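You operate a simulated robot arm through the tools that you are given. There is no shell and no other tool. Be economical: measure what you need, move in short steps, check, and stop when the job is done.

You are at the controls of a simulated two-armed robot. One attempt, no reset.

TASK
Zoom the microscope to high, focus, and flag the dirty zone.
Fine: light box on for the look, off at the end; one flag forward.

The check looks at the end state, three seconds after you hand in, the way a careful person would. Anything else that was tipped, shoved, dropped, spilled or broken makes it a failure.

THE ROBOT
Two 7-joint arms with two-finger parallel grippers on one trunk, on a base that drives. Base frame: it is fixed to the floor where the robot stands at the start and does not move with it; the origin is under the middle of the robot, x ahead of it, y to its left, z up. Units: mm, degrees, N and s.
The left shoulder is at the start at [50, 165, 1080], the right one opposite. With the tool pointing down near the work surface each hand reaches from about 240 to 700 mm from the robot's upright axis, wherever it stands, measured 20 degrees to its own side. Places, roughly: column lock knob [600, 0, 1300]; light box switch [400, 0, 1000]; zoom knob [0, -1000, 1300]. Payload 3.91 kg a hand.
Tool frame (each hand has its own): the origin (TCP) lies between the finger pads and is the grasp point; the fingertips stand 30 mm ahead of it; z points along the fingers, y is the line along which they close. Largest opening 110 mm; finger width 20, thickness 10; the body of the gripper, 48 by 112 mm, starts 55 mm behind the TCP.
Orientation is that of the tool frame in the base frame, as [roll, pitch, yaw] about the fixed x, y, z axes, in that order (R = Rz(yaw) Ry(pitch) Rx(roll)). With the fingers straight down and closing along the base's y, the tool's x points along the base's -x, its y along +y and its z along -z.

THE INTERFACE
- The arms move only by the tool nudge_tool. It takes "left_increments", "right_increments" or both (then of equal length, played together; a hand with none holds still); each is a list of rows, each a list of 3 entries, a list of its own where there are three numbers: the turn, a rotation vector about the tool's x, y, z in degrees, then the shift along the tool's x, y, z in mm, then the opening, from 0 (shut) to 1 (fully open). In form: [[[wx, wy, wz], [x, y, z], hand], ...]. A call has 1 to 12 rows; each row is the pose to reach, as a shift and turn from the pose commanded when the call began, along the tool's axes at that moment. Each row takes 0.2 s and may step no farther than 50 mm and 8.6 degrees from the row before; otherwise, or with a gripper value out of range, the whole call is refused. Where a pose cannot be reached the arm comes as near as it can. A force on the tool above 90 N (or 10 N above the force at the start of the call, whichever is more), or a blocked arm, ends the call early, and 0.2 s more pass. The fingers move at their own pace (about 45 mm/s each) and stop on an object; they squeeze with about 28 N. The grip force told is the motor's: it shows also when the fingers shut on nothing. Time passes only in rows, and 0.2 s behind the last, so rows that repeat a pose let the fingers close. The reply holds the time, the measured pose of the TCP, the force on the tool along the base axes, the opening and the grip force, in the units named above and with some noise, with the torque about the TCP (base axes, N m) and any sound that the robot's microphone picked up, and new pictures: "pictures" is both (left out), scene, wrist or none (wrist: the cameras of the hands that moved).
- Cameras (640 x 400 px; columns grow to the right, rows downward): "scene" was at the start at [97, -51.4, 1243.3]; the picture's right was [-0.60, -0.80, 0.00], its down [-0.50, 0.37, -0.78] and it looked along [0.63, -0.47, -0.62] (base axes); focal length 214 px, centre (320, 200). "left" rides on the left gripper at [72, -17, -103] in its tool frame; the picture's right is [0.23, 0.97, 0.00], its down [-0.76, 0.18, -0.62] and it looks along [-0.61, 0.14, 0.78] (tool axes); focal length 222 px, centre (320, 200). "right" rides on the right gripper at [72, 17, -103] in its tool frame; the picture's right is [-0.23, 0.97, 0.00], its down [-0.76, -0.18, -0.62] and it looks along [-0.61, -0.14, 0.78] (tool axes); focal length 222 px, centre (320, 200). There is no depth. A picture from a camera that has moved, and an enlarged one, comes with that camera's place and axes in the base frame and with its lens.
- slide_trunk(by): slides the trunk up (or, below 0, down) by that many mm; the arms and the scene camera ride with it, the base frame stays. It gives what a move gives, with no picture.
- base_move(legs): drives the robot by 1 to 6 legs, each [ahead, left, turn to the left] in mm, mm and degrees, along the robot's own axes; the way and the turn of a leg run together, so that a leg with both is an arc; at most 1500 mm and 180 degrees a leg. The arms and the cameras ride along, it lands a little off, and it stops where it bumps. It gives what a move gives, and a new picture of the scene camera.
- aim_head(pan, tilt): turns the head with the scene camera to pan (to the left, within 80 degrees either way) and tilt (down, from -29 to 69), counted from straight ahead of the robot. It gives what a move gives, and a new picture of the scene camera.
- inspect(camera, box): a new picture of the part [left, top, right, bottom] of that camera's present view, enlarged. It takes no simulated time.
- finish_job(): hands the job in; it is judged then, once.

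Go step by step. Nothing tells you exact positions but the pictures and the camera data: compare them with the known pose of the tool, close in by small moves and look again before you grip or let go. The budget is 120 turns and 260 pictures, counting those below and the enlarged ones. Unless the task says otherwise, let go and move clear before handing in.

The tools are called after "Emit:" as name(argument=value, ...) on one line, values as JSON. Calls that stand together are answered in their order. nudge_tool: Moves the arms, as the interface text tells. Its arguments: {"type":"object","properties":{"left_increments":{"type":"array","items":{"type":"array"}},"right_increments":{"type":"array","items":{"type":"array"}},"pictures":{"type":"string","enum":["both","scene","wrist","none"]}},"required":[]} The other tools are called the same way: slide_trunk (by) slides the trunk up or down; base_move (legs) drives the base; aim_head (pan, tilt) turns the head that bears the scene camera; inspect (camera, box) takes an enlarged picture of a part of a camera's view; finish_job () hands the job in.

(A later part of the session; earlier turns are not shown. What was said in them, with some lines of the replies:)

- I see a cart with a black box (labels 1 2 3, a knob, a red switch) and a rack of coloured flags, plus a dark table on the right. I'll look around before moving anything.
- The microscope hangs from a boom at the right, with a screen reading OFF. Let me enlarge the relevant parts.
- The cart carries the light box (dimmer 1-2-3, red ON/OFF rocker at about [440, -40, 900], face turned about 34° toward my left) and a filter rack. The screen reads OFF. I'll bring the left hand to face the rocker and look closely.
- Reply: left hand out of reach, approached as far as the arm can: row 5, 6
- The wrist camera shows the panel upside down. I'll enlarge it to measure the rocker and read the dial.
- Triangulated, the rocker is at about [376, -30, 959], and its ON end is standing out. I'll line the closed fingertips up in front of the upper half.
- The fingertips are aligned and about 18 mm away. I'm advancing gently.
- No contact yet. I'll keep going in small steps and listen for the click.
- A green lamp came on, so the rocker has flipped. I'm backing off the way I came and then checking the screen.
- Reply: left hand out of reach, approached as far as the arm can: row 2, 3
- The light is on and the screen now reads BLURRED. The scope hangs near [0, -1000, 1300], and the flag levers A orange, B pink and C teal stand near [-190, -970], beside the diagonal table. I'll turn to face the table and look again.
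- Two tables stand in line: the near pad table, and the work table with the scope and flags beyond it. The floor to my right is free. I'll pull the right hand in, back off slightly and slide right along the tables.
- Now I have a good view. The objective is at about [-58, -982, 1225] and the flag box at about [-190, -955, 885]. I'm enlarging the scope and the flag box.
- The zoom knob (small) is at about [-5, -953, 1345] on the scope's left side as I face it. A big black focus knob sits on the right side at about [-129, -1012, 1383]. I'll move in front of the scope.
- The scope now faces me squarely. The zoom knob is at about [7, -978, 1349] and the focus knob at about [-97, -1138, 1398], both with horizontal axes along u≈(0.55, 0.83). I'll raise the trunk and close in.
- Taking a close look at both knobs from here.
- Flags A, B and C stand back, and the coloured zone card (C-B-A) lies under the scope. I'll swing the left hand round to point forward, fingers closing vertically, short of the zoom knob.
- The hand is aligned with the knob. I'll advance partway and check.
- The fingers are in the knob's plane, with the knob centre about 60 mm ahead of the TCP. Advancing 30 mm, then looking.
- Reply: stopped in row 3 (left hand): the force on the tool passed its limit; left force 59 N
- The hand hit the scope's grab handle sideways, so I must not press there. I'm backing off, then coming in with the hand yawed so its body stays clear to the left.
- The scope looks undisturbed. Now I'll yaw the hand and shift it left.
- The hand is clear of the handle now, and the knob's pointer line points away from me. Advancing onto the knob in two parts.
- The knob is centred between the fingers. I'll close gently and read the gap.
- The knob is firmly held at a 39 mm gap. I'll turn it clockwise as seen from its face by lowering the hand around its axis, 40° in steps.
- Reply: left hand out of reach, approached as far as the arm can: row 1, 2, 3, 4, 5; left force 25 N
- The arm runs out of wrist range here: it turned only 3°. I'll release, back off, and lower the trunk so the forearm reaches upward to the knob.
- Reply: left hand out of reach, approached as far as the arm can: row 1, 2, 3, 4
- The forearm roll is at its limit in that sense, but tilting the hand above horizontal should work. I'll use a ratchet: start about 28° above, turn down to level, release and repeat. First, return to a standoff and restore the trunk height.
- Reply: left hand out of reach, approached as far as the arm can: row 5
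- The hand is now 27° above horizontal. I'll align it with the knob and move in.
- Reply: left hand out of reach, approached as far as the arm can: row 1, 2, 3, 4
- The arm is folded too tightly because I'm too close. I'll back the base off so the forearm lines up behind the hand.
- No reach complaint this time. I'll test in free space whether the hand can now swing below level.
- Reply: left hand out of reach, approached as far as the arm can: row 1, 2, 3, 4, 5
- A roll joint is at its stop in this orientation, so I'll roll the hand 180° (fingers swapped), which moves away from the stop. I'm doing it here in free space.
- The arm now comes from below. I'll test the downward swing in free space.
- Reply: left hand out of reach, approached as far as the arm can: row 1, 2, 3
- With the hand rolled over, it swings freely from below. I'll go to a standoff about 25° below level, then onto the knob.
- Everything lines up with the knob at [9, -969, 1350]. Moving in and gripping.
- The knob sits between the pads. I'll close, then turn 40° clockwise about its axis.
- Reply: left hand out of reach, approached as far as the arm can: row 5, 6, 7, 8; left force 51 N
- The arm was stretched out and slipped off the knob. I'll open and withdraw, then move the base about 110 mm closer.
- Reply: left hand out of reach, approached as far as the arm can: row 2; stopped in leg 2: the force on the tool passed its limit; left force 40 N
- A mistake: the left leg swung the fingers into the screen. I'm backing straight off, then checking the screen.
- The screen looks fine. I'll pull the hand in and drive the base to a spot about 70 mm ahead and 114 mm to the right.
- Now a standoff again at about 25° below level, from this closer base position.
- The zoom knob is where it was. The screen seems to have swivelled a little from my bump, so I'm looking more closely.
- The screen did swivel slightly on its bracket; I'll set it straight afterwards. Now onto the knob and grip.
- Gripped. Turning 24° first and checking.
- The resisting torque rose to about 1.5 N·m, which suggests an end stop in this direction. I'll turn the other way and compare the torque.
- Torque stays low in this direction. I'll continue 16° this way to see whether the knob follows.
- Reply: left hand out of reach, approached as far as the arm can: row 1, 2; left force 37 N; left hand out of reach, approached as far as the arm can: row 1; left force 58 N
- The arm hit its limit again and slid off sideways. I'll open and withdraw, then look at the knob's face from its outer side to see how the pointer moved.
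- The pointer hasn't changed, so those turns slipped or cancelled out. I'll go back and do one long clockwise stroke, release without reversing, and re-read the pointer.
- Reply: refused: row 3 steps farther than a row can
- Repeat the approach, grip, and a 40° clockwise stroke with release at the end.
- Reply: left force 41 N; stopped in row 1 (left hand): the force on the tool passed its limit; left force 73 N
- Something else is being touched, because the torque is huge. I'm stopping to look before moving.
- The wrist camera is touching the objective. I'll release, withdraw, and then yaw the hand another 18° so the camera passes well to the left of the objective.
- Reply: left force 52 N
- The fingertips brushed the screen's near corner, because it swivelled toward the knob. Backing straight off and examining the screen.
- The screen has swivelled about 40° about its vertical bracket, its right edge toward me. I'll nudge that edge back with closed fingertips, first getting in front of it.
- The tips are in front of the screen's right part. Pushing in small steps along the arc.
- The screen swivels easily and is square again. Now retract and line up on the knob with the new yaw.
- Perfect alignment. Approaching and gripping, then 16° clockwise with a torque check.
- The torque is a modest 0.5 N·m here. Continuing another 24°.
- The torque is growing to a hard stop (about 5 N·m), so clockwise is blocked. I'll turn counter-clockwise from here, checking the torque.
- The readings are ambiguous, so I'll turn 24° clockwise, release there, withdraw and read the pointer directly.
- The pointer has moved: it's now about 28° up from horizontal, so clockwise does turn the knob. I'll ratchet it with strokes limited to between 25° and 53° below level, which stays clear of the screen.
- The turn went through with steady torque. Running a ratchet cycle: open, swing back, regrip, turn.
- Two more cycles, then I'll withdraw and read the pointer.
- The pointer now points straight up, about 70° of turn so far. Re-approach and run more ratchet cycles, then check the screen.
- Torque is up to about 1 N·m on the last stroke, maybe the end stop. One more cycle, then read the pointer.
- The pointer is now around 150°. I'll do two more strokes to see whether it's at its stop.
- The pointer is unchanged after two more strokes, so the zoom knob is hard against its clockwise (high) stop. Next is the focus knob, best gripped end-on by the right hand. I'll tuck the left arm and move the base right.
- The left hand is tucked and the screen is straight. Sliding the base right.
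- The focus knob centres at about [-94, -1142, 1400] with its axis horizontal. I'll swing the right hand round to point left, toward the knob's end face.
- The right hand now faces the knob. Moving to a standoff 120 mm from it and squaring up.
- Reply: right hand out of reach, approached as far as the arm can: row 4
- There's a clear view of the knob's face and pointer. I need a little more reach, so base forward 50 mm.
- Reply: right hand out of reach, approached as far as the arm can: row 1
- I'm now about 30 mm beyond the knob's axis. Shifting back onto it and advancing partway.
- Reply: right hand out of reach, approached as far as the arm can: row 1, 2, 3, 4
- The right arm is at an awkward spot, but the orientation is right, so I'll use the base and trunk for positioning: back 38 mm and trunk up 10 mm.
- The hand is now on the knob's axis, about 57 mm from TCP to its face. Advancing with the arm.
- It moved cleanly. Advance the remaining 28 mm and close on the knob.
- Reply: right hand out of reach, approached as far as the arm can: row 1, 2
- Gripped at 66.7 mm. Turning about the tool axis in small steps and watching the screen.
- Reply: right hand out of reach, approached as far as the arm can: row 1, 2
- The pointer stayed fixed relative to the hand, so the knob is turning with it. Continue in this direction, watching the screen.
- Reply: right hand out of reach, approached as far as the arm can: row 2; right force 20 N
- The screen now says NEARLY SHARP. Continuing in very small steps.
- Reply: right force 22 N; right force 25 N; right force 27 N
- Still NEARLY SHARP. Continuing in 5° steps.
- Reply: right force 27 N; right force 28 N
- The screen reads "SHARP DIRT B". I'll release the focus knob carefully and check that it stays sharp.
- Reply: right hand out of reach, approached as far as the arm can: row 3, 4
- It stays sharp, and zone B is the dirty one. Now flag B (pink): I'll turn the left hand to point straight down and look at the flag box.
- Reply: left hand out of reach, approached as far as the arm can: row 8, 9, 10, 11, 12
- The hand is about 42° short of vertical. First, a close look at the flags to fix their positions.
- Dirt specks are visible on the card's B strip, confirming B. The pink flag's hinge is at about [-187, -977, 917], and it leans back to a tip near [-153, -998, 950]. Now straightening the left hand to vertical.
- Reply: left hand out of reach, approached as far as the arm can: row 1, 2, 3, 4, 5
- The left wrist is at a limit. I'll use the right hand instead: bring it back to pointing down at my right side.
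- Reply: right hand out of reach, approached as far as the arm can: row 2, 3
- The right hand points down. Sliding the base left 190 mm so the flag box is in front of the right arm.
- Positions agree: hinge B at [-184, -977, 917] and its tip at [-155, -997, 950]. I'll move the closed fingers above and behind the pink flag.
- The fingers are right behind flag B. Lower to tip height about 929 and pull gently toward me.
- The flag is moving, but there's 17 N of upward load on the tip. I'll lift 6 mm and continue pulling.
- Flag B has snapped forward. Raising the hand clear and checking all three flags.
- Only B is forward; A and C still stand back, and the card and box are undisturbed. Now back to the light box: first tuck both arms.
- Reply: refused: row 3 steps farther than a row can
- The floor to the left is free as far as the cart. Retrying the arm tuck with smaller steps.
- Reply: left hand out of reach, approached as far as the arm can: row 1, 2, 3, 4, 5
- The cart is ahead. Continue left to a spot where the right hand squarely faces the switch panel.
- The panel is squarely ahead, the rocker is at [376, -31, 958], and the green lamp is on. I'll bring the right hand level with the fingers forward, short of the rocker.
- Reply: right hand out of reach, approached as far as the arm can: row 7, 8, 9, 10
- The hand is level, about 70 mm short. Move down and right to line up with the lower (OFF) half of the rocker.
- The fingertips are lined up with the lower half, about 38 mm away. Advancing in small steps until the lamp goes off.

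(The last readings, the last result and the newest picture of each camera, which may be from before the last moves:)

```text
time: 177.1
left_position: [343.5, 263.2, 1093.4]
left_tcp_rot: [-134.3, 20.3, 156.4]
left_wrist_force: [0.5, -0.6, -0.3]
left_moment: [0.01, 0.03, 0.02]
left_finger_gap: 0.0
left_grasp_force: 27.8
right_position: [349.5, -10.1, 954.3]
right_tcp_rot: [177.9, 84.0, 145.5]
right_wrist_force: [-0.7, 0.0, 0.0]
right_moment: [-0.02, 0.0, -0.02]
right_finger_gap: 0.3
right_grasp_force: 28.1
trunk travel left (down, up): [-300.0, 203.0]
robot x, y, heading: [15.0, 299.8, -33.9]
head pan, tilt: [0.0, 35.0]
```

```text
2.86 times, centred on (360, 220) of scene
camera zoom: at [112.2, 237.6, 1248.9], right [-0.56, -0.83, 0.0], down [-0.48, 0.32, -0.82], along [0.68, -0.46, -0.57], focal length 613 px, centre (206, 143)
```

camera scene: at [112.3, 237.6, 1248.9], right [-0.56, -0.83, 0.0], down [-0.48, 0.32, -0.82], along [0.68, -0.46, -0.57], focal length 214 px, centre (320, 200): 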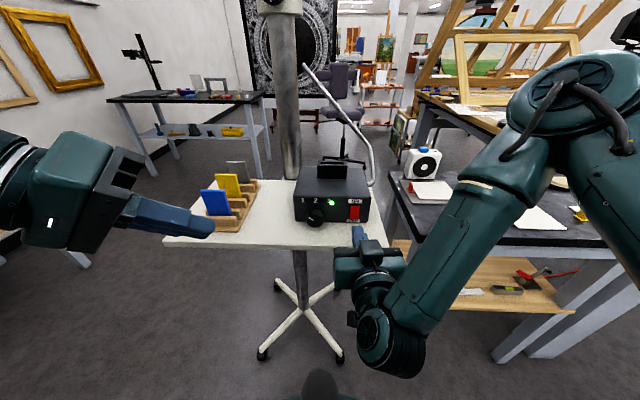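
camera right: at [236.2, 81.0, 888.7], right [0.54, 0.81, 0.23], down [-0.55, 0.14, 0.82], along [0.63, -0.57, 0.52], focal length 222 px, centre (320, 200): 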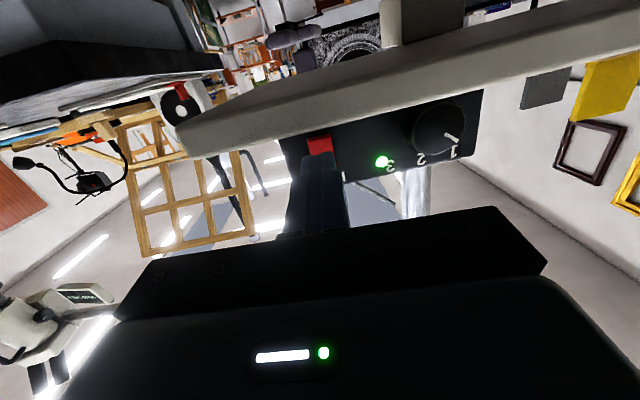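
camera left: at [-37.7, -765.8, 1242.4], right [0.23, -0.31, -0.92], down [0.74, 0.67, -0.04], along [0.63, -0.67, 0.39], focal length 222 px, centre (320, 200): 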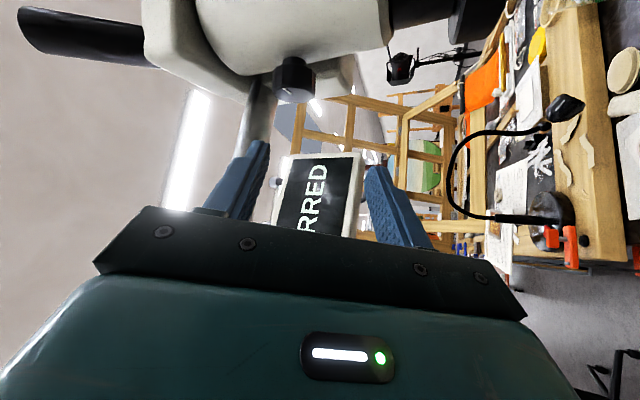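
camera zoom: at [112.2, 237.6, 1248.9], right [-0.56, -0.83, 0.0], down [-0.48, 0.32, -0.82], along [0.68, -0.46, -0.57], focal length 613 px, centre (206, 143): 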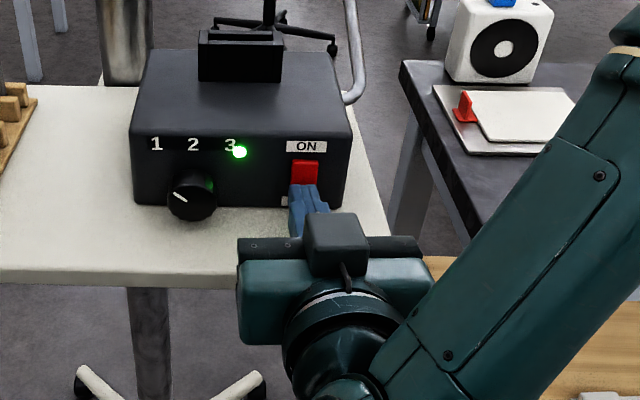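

Emit:
nudge_tool(right_increments=[[[0, 0, 0], [2, 0, 2], 0], [[0, 0, 0], [2, 0, 4], 0], [[0, 0, 0], [2, 0, 6], 0]], pictures="none")

Emit:
inspect(camera="scene", box=[280, 150, 440, 290])

Emit:
nudge_tool(right_increments=[[[0, 0, 0], [0, 0, 1.5], 0], [[0, 0, 0], [0, 0, 3], 0]], pictures="none")

Emit:
inspect(camera="scene", box=[280, 150, 440, 290])

```text
time: 177.9
left_position: [342.2, 262.2, 1095.1]
left_tcp_rot: [-134.2, 20.4, 156.5]
left_wrist_force: [0.7, 0.3, -0.3]
left_moment: [-0.03, 0.01, 0.02]
left_finger_gap: 0.2
left_grasp_force: 28.1
right_position: [351.8, -10.0, 950.7]
right_tcp_rot: [178.2, 83.8, 145.8]
right_wrist_force: [-13.6, 8.6, -2.3]
right_moment: [0.0, 0.0, -0.16]
right_finger_gap: 0.2
right_grasp_force: 27.7
trunk travel left (down, up): [-300.0, 203.0]
robot x, y, heading: [17.3, 303.3, -33.8]
head pan, tilt: [0.0, 35.0]
```

```text
2.86 times, centred on (360, 220) of scene
camera zoom: at [110.6, 238.4, 1249.0], right [-0.56, -0.83, 0.0], down [-0.47, 0.32, -0.82], along [0.68, -0.46, -0.57], focal length 613 px, centre (206, 143)
```

zoom: 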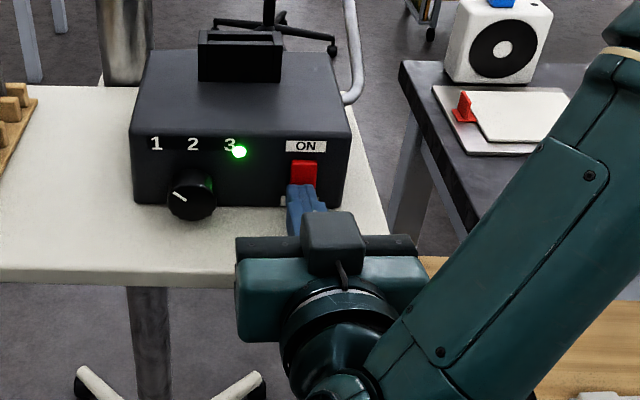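

```text
time: 178.5
left_position: [340.7, 263.2, 1096.1]
left_tcp_rot: [-134.3, 20.4, 156.4]
left_wrist_force: [0.2, 0.5, -0.3]
left_moment: [0.02, 0.0, -0.03]
left_finger_gap: 0.0
left_grasp_force: 28.1
right_position: [351.9, -11.2, 951.2]
right_tcp_rot: [178.6, 83.8, 146.2]
right_wrist_force: [-32.4, 19.8, -4.0]
right_moment: [0.0, -0.04, -0.36]
right_finger_gap: 0.0
right_grasp_force: 27.5
trunk travel left (down, up): [-300.0, 203.0]
robot x, y, heading: [15.6, 299.3, -34.0]
head pan, tilt: [0.0, 35.0]
```

```text
2.86 times, centred on (360, 220) of scene
camera zoom: at [108.7, 239.5, 1249.3], right [-0.56, -0.83, 0.0], down [-0.47, 0.32, -0.82], along [0.68, -0.46, -0.57], focal length 613 px, centre (206, 143)
```

zoom: 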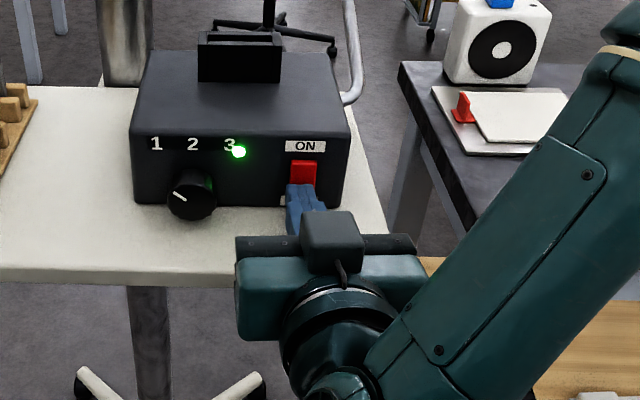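

Contact is too near the rocker's pivot, so it doesn't flip. I'll back off and tilt the fingertips slightly upward so their lower edge presses the OFF end.

Emit:
nudge_tool(right_increments=[[[0, 0, 0], [0, 0, -8], 0], [[0, -7, 0], [1, 0, -11], 0], [[0, -14, 0], [2, 0, -12], 0], [[0, -21, 0], [3, 0, -12], 0], [[0, -21, 0], [3, 0, -12], 0]], pictures="none")

Emit:
inspect(camera="right", box=[200, 60, 440, 210])

```text
time: 179.7
left_position: [340.5, 260.6, 1093.9]
left_tcp_rot: [-134.4, 20.4, 156.3]
left_wrist_force: [0.1, -0.2, -0.1]
left_moment: [0.03, -0.02, -0.02]
left_finger_gap: 0.0
left_grasp_force: 27.9
right_position: [375.2, 8.4, 980.3]
right_tcp_rot: [0.5, 75.7, -32.4]
right_wrist_force: [-28.4, 1.9, -17.6]
right_moment: [0.34, 0.49, -0.56]
right_finger_gap: 0.0
right_grasp_force: 28.0
right hand out of reach, approached as far as the arm can: row 3, 4, 5
trunk travel left (down, up): [-300.0, 203.0]
robot x, y, heading: [17.0, 300.9, -33.9]
head pan, tilt: [0.0, 35.0]
```

```text
2.67 times, centred on (320, 135) of right
camera zoom: at [315.1, 67.6, 883.3], right [0.48, 0.85, 0.22], down [-0.76, 0.28, 0.58], along [0.43, -0.45, 0.78], focal length 592 px, centre (320, 373)
```

zoom: 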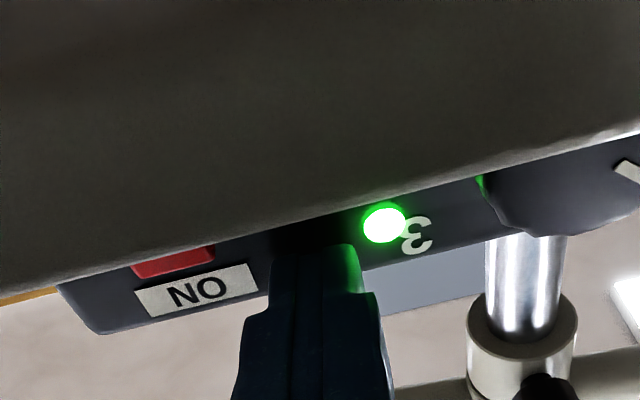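

The arm hit a limit and drifted up-left. Backing straight off.

Emit:
nudge_tool(right_increments=[[[0, 0, 0], [0, 0, -15], 0], [[0, 0, 0], [0, 0, -40], 0], [[0, 8, 0], [0, 0, -70], 0], [[0, 16, 0], [0, 0, -90], 0], [[0, 24, 0], [0, 0, -100], 0]], pictures="scene")

Emit:
inspect(camera="scene", box=[160, 120, 440, 290])

```text
time: 180.9
left_position: [344.1, 261.5, 1092.8]
left_tcp_rot: [-134.3, 20.4, 156.4]
left_wrist_force: [-0.8, 0.6, 0.6]
left_moment: [-0.01, -0.03, 0.0]
left_finger_gap: 0.0
left_grasp_force: 27.7
right_position: [295.6, 65.1, 953.5]
right_tcp_rot: [178.1, 80.9, 145.8]
right_wrist_force: [-0.1, 0.7, 0.6]
right_moment: [0.01, 0.01, -0.03]
right_finger_gap: 0.0
right_grasp_force: 27.6
right hand out of reach, approached as far as the arm can: row 1, 2
trunk travel left (down, up): [-300.0, 203.0]
robot x, y, heading: [14.7, 305.4, -34.0]
head pan, tilt: [0.0, 35.0]
camera scene: at [112.0, 237.4, 1248.9], right [-0.56, -0.83, 0.0], down [-0.48, 0.32, -0.82], along [0.68, -0.46, -0.57], focal length 214 px, centre (320, 200)
```

scene: 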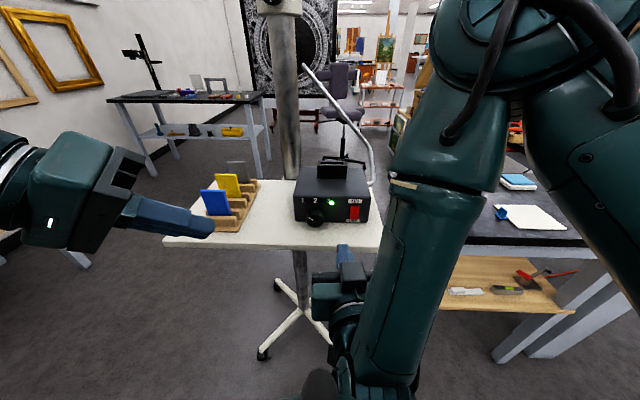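

```text
2.29 times, centred on (300, 205) of scene
camera zoom: at [112.0, 237.4, 1248.9], right [-0.56, -0.83, 0.0], down [-0.48, 0.32, -0.82], along [0.68, -0.46, -0.57], focal length 490 px, centre (366, 189)
```

zoom: 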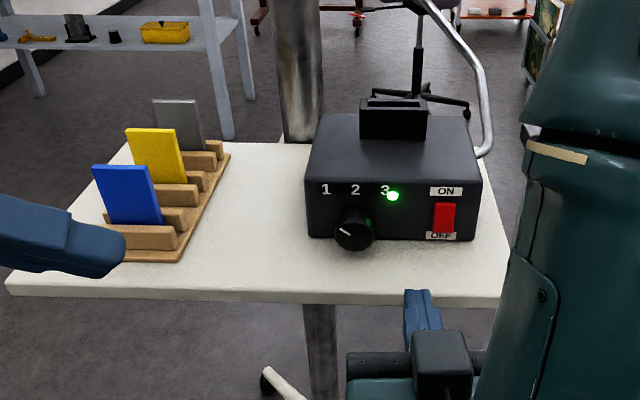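

The box hasn't moved. A better approach is fingers nearly vertical (20° tilt), so the leading corner is at the tip and presses low on the rocker. Re-orienting above and clear.

Emit:
nudge_tool(right_increments=[[[0, 0, 0], [-25, 0, -4], 0], [[0, 7.7, 0], [-49, 0, -8], 0], [[0, 15.4, 0], [-74, 0, -12], 0], [[0, 23.1, 0], [-75, -3, -5], 0], [[0, 30.8, 0], [-77, -11, 8], 0], [[0, 38.5, 0], [-79, -18, 18], 0], [[0, 46.2, 0], [-80, -22, 27], 0], [[0, 53.9, 0], [-82, -28, 36], 0], [[0, 61, 0], [-83, -34, 46], 0]], pictures="both")

```text
time: 182.9
left_position: [343.3, 262.3, 1094.3]
left_tcp_rot: [-134.3, 20.3, 156.4]
left_wrist_force: [-0.1, 0.1, 1.2]
left_moment: [0.0, -0.01, -0.03]
left_finger_gap: 0.0
left_grasp_force: 27.6
right_position: [326.6, 2.2, 1030.3]
right_tcp_rot: [179.7, 19.8, 147.4]
right_wrist_force: [0.3, -0.3, -0.7]
right_moment: [0.0, -0.02, -0.05]
right_finger_gap: 0.0
right_grasp_force: 28.1
trunk travel left (down, up): [-300.0, 203.0]
robot x, y, heading: [19.9, 303.9, -33.6]
head pan, tilt: [0.0, 35.0]
camera scene: at [112.4, 237.3, 1248.8], right [-0.56, -0.83, 0.0], down [-0.48, 0.32, -0.82], along [0.68, -0.46, -0.57], focal length 214 px, centre (320, 200)
camera right: at [247.8, 72.1, 1102.3], right [0.7, 0.71, 0.08], down [0.33, -0.42, 0.84], along [0.63, -0.57, -0.53], focal length 222 px, centre (320, 200)
```

scene: 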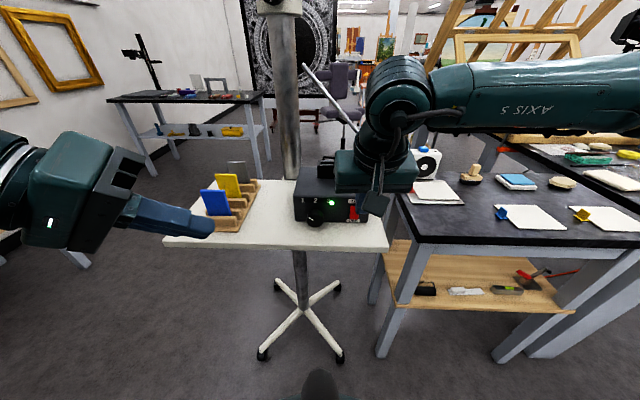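
right: 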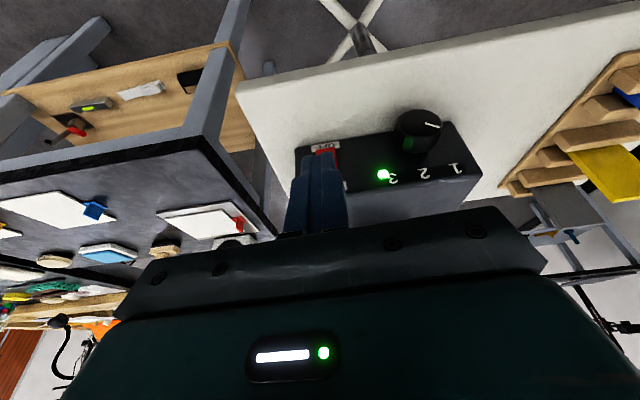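

The arm is in a comfortable pose. Lower to rocker height, then approach to about 10 mm.

Emit:
nudge_tool(right_increments=[[[0, 0, 0], [11, 0, 26], 0], [[0, 0, 0], [22, 1, 52], 0], [[0, 0, 0], [8, 1, 57], 0], [[0, 0, 0], [-3, 1, 61], 0]], pictures="wrist")

Emit:
inspect(camera="right", box=[230, 90, 420, 210])

Emit:
inspect(camera="scene", box=[280, 150, 440, 290])

```text
time: 183.9
left_position: [343.7, 262.4, 1093.1]
left_tcp_rot: [-134.3, 20.2, 156.4]
left_wrist_force: [-1.0, 0.3, -0.6]
left_moment: [-0.03, 0.0, 0.03]
left_finger_gap: 0.0
left_grasp_force: 27.9
right_position: [345.5, -10.7, 973.5]
right_tcp_rot: [179.9, 20.0, 147.5]
right_wrist_force: [-0.2, -0.3, -0.2]
right_moment: [0.01, 0.01, -0.01]
right_finger_gap: 0.1
right_grasp_force: 28.1
trunk travel left (down, up): [-300.0, 203.0]
robot x, y, heading: [17.7, 304.5, -33.9]
head pan, tilt: [0.0, 35.0]
camera right: at [266.6, 60.0, 1045.9], right [0.7, 0.71, 0.08], down [0.33, -0.42, 0.85], along [0.63, -0.57, -0.53], focal length 222 px, centre (320, 200)
```

right: 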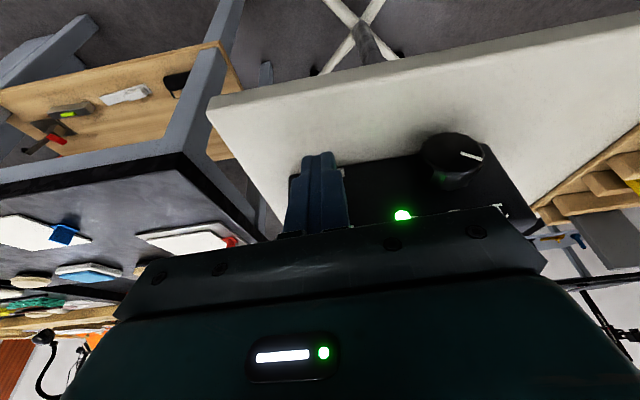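

```text
3.33 times, centred on (325, 150) of right
camera zoom: at [266.6, 60.0, 1045.9], right [0.7, 0.71, 0.08], down [0.33, -0.42, 0.85], along [0.63, -0.57, -0.53], focal length 740 px, centre (303, 367)
```

zoom: 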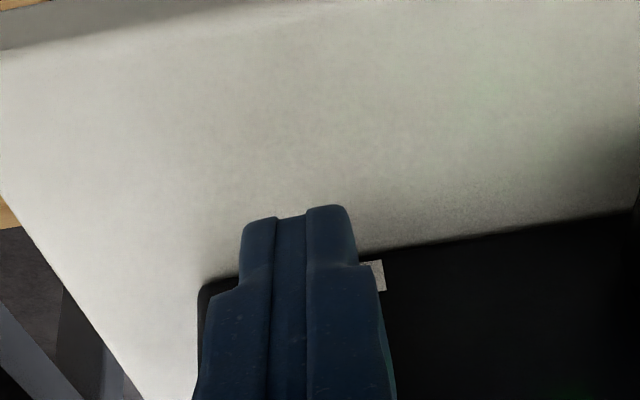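

```text
2.86 times, centred on (360, 220) of scene
camera zoom: at [112.2, 237.5, 1248.8], right [-0.56, -0.83, 0.0], down [-0.48, 0.32, -0.82], along [0.68, -0.46, -0.57], focal length 613 px, centre (206, 143)
```

zoom: 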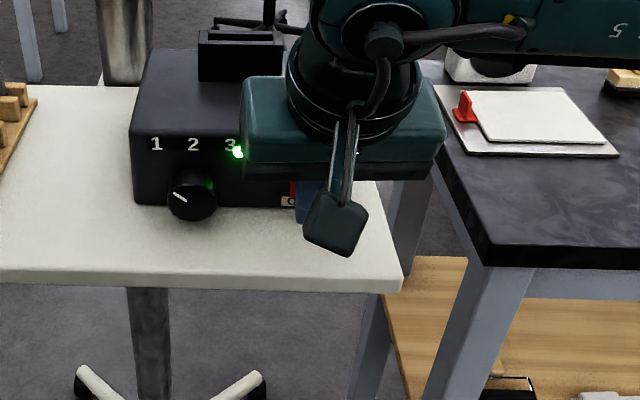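

Aligned, with about 14 mm to go. Pressing in small steps.

Emit:
nudge_tool(right_increments=[[[0, 0, 0], [-4.7, 0, 1.7], 0], [[0, 0, 0], [-9.4, 0, 3.4], 0]], pictures="none")

Emit:
nudge_tool(right_increments=[[[0, 0, 0], [-1.9, 0, 0.7], 0], [[0, 0, 0], [-3.8, 0, 1.4], 0]], pictures="none")

Emit:
inspect(camera="scene", box=[280, 150, 440, 290])

```text
time: 184.5
left_position: [343.7, 261.2, 1094.3]
left_tcp_rot: [-134.3, 20.3, 156.4]
left_wrist_force: [-0.7, -0.7, 0.0]
left_moment: [-0.04, 0.04, 0.0]
left_finger_gap: 0.0
left_grasp_force: 28.0
right_position: [353.5, -17.6, 974.7]
right_tcp_rot: [179.7, 20.0, 147.3]
right_wrist_force: [-0.3, 0.7, 0.4]
right_moment: [-0.02, -0.01, 0.03]
right_finger_gap: 0.0
right_grasp_force: 27.5
trunk travel left (down, up): [-300.0, 203.0]
robot x, y, heading: [15.9, 299.3, -34.0]
head pan, tilt: [0.0, 35.0]
```

```text
time: 185.1
left_position: [343.0, 260.8, 1094.0]
left_tcp_rot: [-134.3, 20.3, 156.3]
left_wrist_force: [0.1, 0.3, 0.6]
left_moment: [-0.03, 0.01, 0.01]
left_finger_gap: 0.0
left_grasp_force: 28.2
right_position: [358.3, -17.8, 973.8]
right_tcp_rot: [179.6, 20.0, 147.4]
right_wrist_force: [0.2, 0.8, 0.1]
right_moment: [0.02, -0.02, -0.04]
right_finger_gap: 0.2
right_grasp_force: 27.9
trunk travel left (down, up): [-300.0, 203.0]
robot x, y, heading: [18.1, 299.2, -33.8]
head pan, tilt: [0.0, 35.0]
```

```text
2.86 times, centred on (360, 220) of scene
camera zoom: at [112.2, 237.5, 1248.9], right [-0.56, -0.83, 0.0], down [-0.48, 0.32, -0.82], along [0.68, -0.46, -0.57], focal length 613 px, centre (206, 143)
```

zoom: 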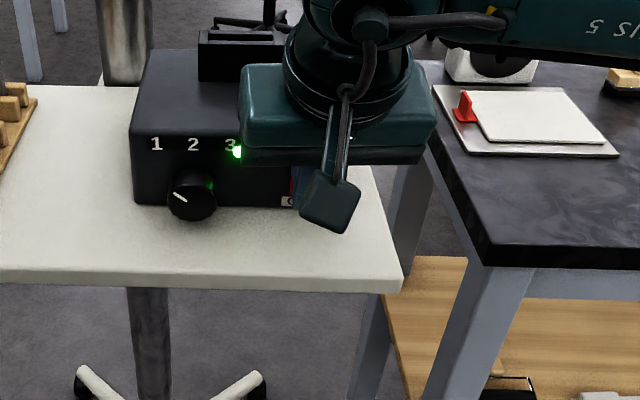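

Emit:
nudge_tool(right_increments=[[[0, 0, 0], [-1.9, 0, 0.7], 0], [[0, 0, 0], [-3.8, 0, 1.4], 0]], pictures="none")

Emit:
inspect(camera="scene", box=[280, 150, 440, 290])

Emit:
nudge_tool(right_increments=[[[0, 0, 0], [-1.9, 0, 0.7], 0]], pictures="none")

Emit:
inspect(camera="scene", box=[280, 150, 440, 290])

```text
time: 185.7
left_position: [342.3, 262.2, 1094.1]
left_tcp_rot: [-134.4, 20.3, 156.4]
left_wrist_force: [0.8, -0.7, -0.1]
left_moment: [0.03, 0.02, 0.01]
left_finger_gap: 0.0
left_grasp_force: 28.3
right_position: [359.5, -20.3, 974.3]
right_tcp_rot: [179.8, 19.9, 147.5]
right_wrist_force: [-7.1, 3.1, -1.0]
right_moment: [0.05, 0.24, -0.02]
right_finger_gap: 0.2
right_grasp_force: 28.2
trunk travel left (down, up): [-300.0, 203.0]
robot x, y, heading: [13.1, 303.8, -33.9]
head pan, tilt: [0.0, 35.0]
```

```text
2.86 times, centred on (360, 220) of scene
camera zoom: at [111.4, 237.9, 1248.9], right [-0.56, -0.83, 0.0], down [-0.48, 0.32, -0.82], along [0.68, -0.46, -0.57], focal length 613 px, centre (206, 143)
```

zoom: 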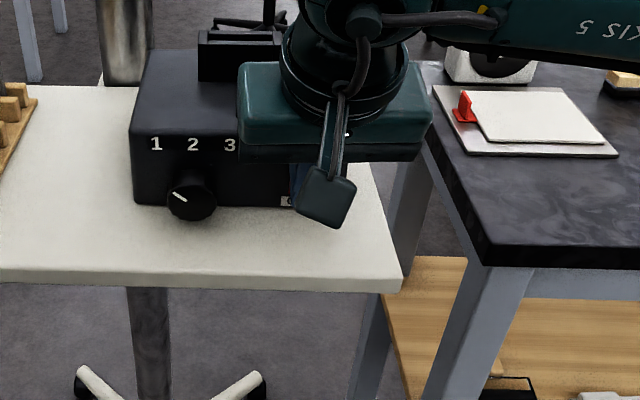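

```text
time: 186.1
left_position: [342.0, 262.1, 1094.8]
left_tcp_rot: [-134.4, 20.4, 156.4]
left_wrist_force: [0.3, -0.1, -0.2]
left_moment: [-0.01, -0.02, 0.01]
left_finger_gap: 0.2
left_grasp_force: 27.8
right_position: [360.4, -19.6, 974.6]
right_tcp_rot: [179.9, 19.8, 147.5]
right_wrist_force: [-17.5, 7.1, 0.4]
right_moment: [0.23, 0.42, -0.12]
right_finger_gap: 0.2
right_grasp_force: 27.9
trunk travel left (down, up): [-300.0, 203.0]
robot x, y, heading: [16.8, 301.7, -33.9]
head pan, tilt: [0.0, 35.0]
```

```text
2.86 times, centred on (360, 220) of scene
camera zoom: at [110.2, 238.5, 1249.1], right [-0.56, -0.83, 0.0], down [-0.47, 0.32, -0.82], along [0.68, -0.46, -0.57], focal length 613 px, centre (206, 143)
```

zoom: 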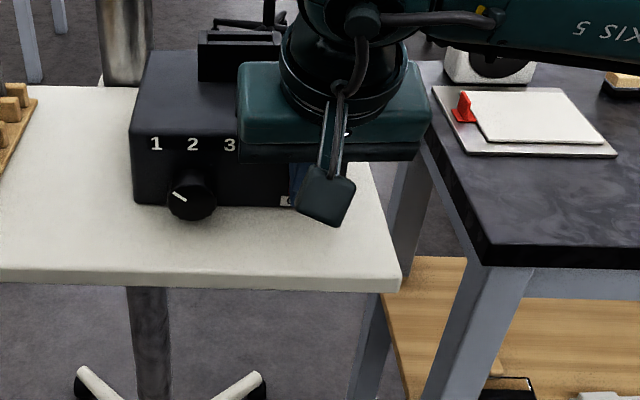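

The green lamp is off. Retracting straight back and up, then verifying.

Emit:
nudge_tool(right_increments=[[[0, 0, 0], [20, 0, -7], 0], [[0, 0, 0], [50, 0, -18], 0], [[0, 0, 0], [65, 0, -60], 0], [[0, 0, 0], [85, 0, -100], 0], [[0, 0, 0], [110, 0, -130], 0]], pictures="scene")

Emit:
inspect(camera="scene", box=[160, 130, 440, 290])

Emit:
aim_head(pan=-50, tilt=12)

Emit:
inspect(camera="scene", box=[200, 80, 440, 240])

```text
time: 187.3
left_position: [344.2, 261.3, 1094.0]
left_tcp_rot: [-134.3, 20.3, 156.4]
left_wrist_force: [0.0, -0.1, -0.1]
left_moment: [-0.02, 0.03, -0.03]
left_finger_gap: 0.2
left_grasp_force: 27.7
right_position: [238.9, 56.1, 1060.6]
right_tcp_rot: [179.9, 19.9, 147.4]
right_wrist_force: [-0.3, 0.0, -0.6]
right_moment: [0.02, -0.01, 0.03]
right_finger_gap: 0.0
right_grasp_force: 27.5
trunk travel left (down, up): [-300.0, 203.0]
robot x, y, heading: [17.2, 302.4, -33.9]
head pan, tilt: [0.0, 35.0]
camera scene: at [112.0, 237.8, 1248.9], right [-0.56, -0.83, 0.0], down [-0.48, 0.32, -0.82], along [0.68, -0.46, -0.57], focal length 214 px, centre (320, 200)
```

scene: 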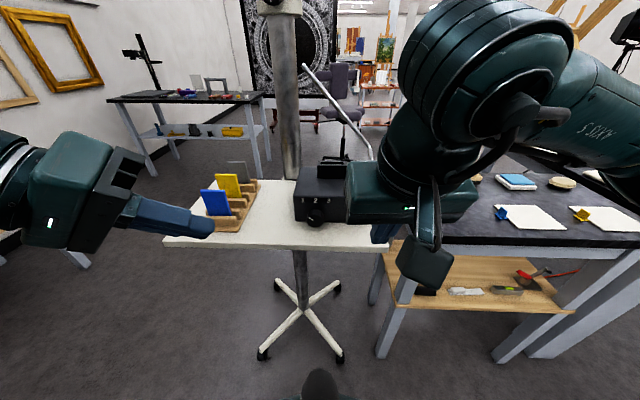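

```text
2.29 times, centred on (300, 210) of scene
camera zoom: at [112.0, 237.8, 1248.9], right [-0.56, -0.83, 0.0], down [-0.48, 0.32, -0.82], along [0.68, -0.46, -0.57], focal length 490 px, centre (366, 177)
```

zoom: 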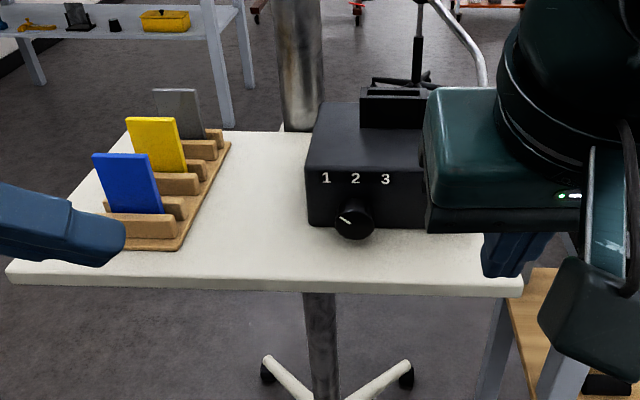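

```text
time: 188.5
left_position: [342.7, 262.5, 1094.6]
left_tcp_rot: [-134.3, 20.3, 156.3]
left_wrist_force: [0.4, -0.2, 0.3]
left_moment: [0.03, -0.01, 0.01]
left_finger_gap: 0.1
left_grasp_force: 27.7
right_position: [239.9, 55.5, 1059.8]
right_tcp_rot: [179.7, 20.0, 147.4]
right_wrist_force: [0.3, 0.5, 0.5]
right_moment: [-0.03, 0.06, -0.03]
right_finger_gap: 0.1
right_grasp_force: 28.2
trunk travel left (down, up): [-300.0, 203.0]
robot x, y, heading: [15.7, 302.3, -33.8]
head pan, tilt: [-50.0, 12.0]
camera scene: at [49.1, 194.0, 1285.7], right [-0.99, -0.11, 0.0], down [-0.02, 0.21, -0.98], along [0.1, -0.97, -0.21], focal length 214 px, centre (320, 200)
```

scene: 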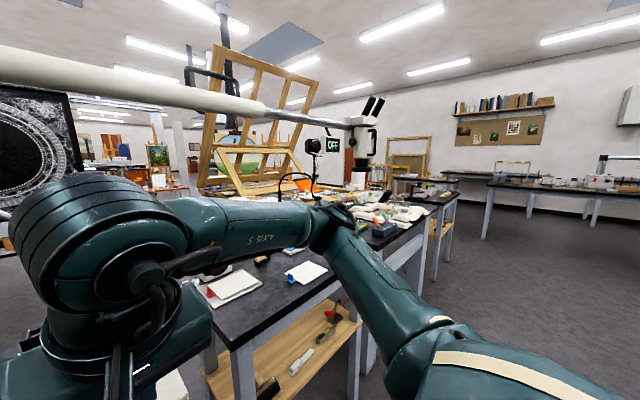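

```text
2.50 times, centred on (320, 160) of scene
camera zoom: at [49.1, 194.0, 1285.7], right [-0.99, -0.11, 0.0], down [-0.02, 0.21, -0.98], along [0.1, -0.97, -0.21], focal length 536 px, centre (320, 300)
```

zoom: 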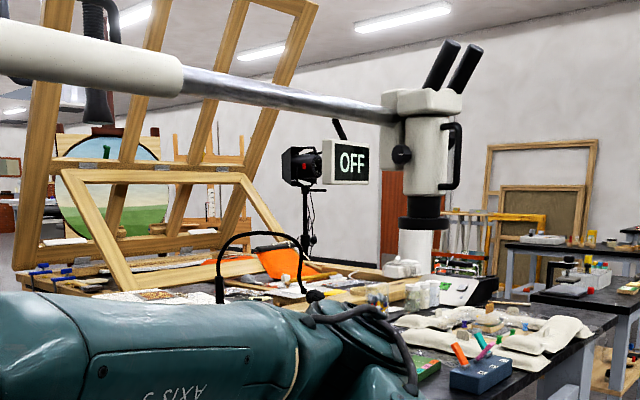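

The screen reads OFF, only the pink B flag leans forward, the scope and cart look undisturbed, and both hands are clear. Handing in.

Emit:
finish_job()

```text
The job is handed in.
```

The microscope zoom is turned to its clockwise stop, which I took to be high. With the light box on it focused to "SHARP DIRT B". Flag B (pink) is forward alone and the light box is off again.

I bumped two things along the way. The screen swivelled about 40° on its bracket and I pushed it back square. The scope also took some firm contact at its handle and objective, with no visible shift.
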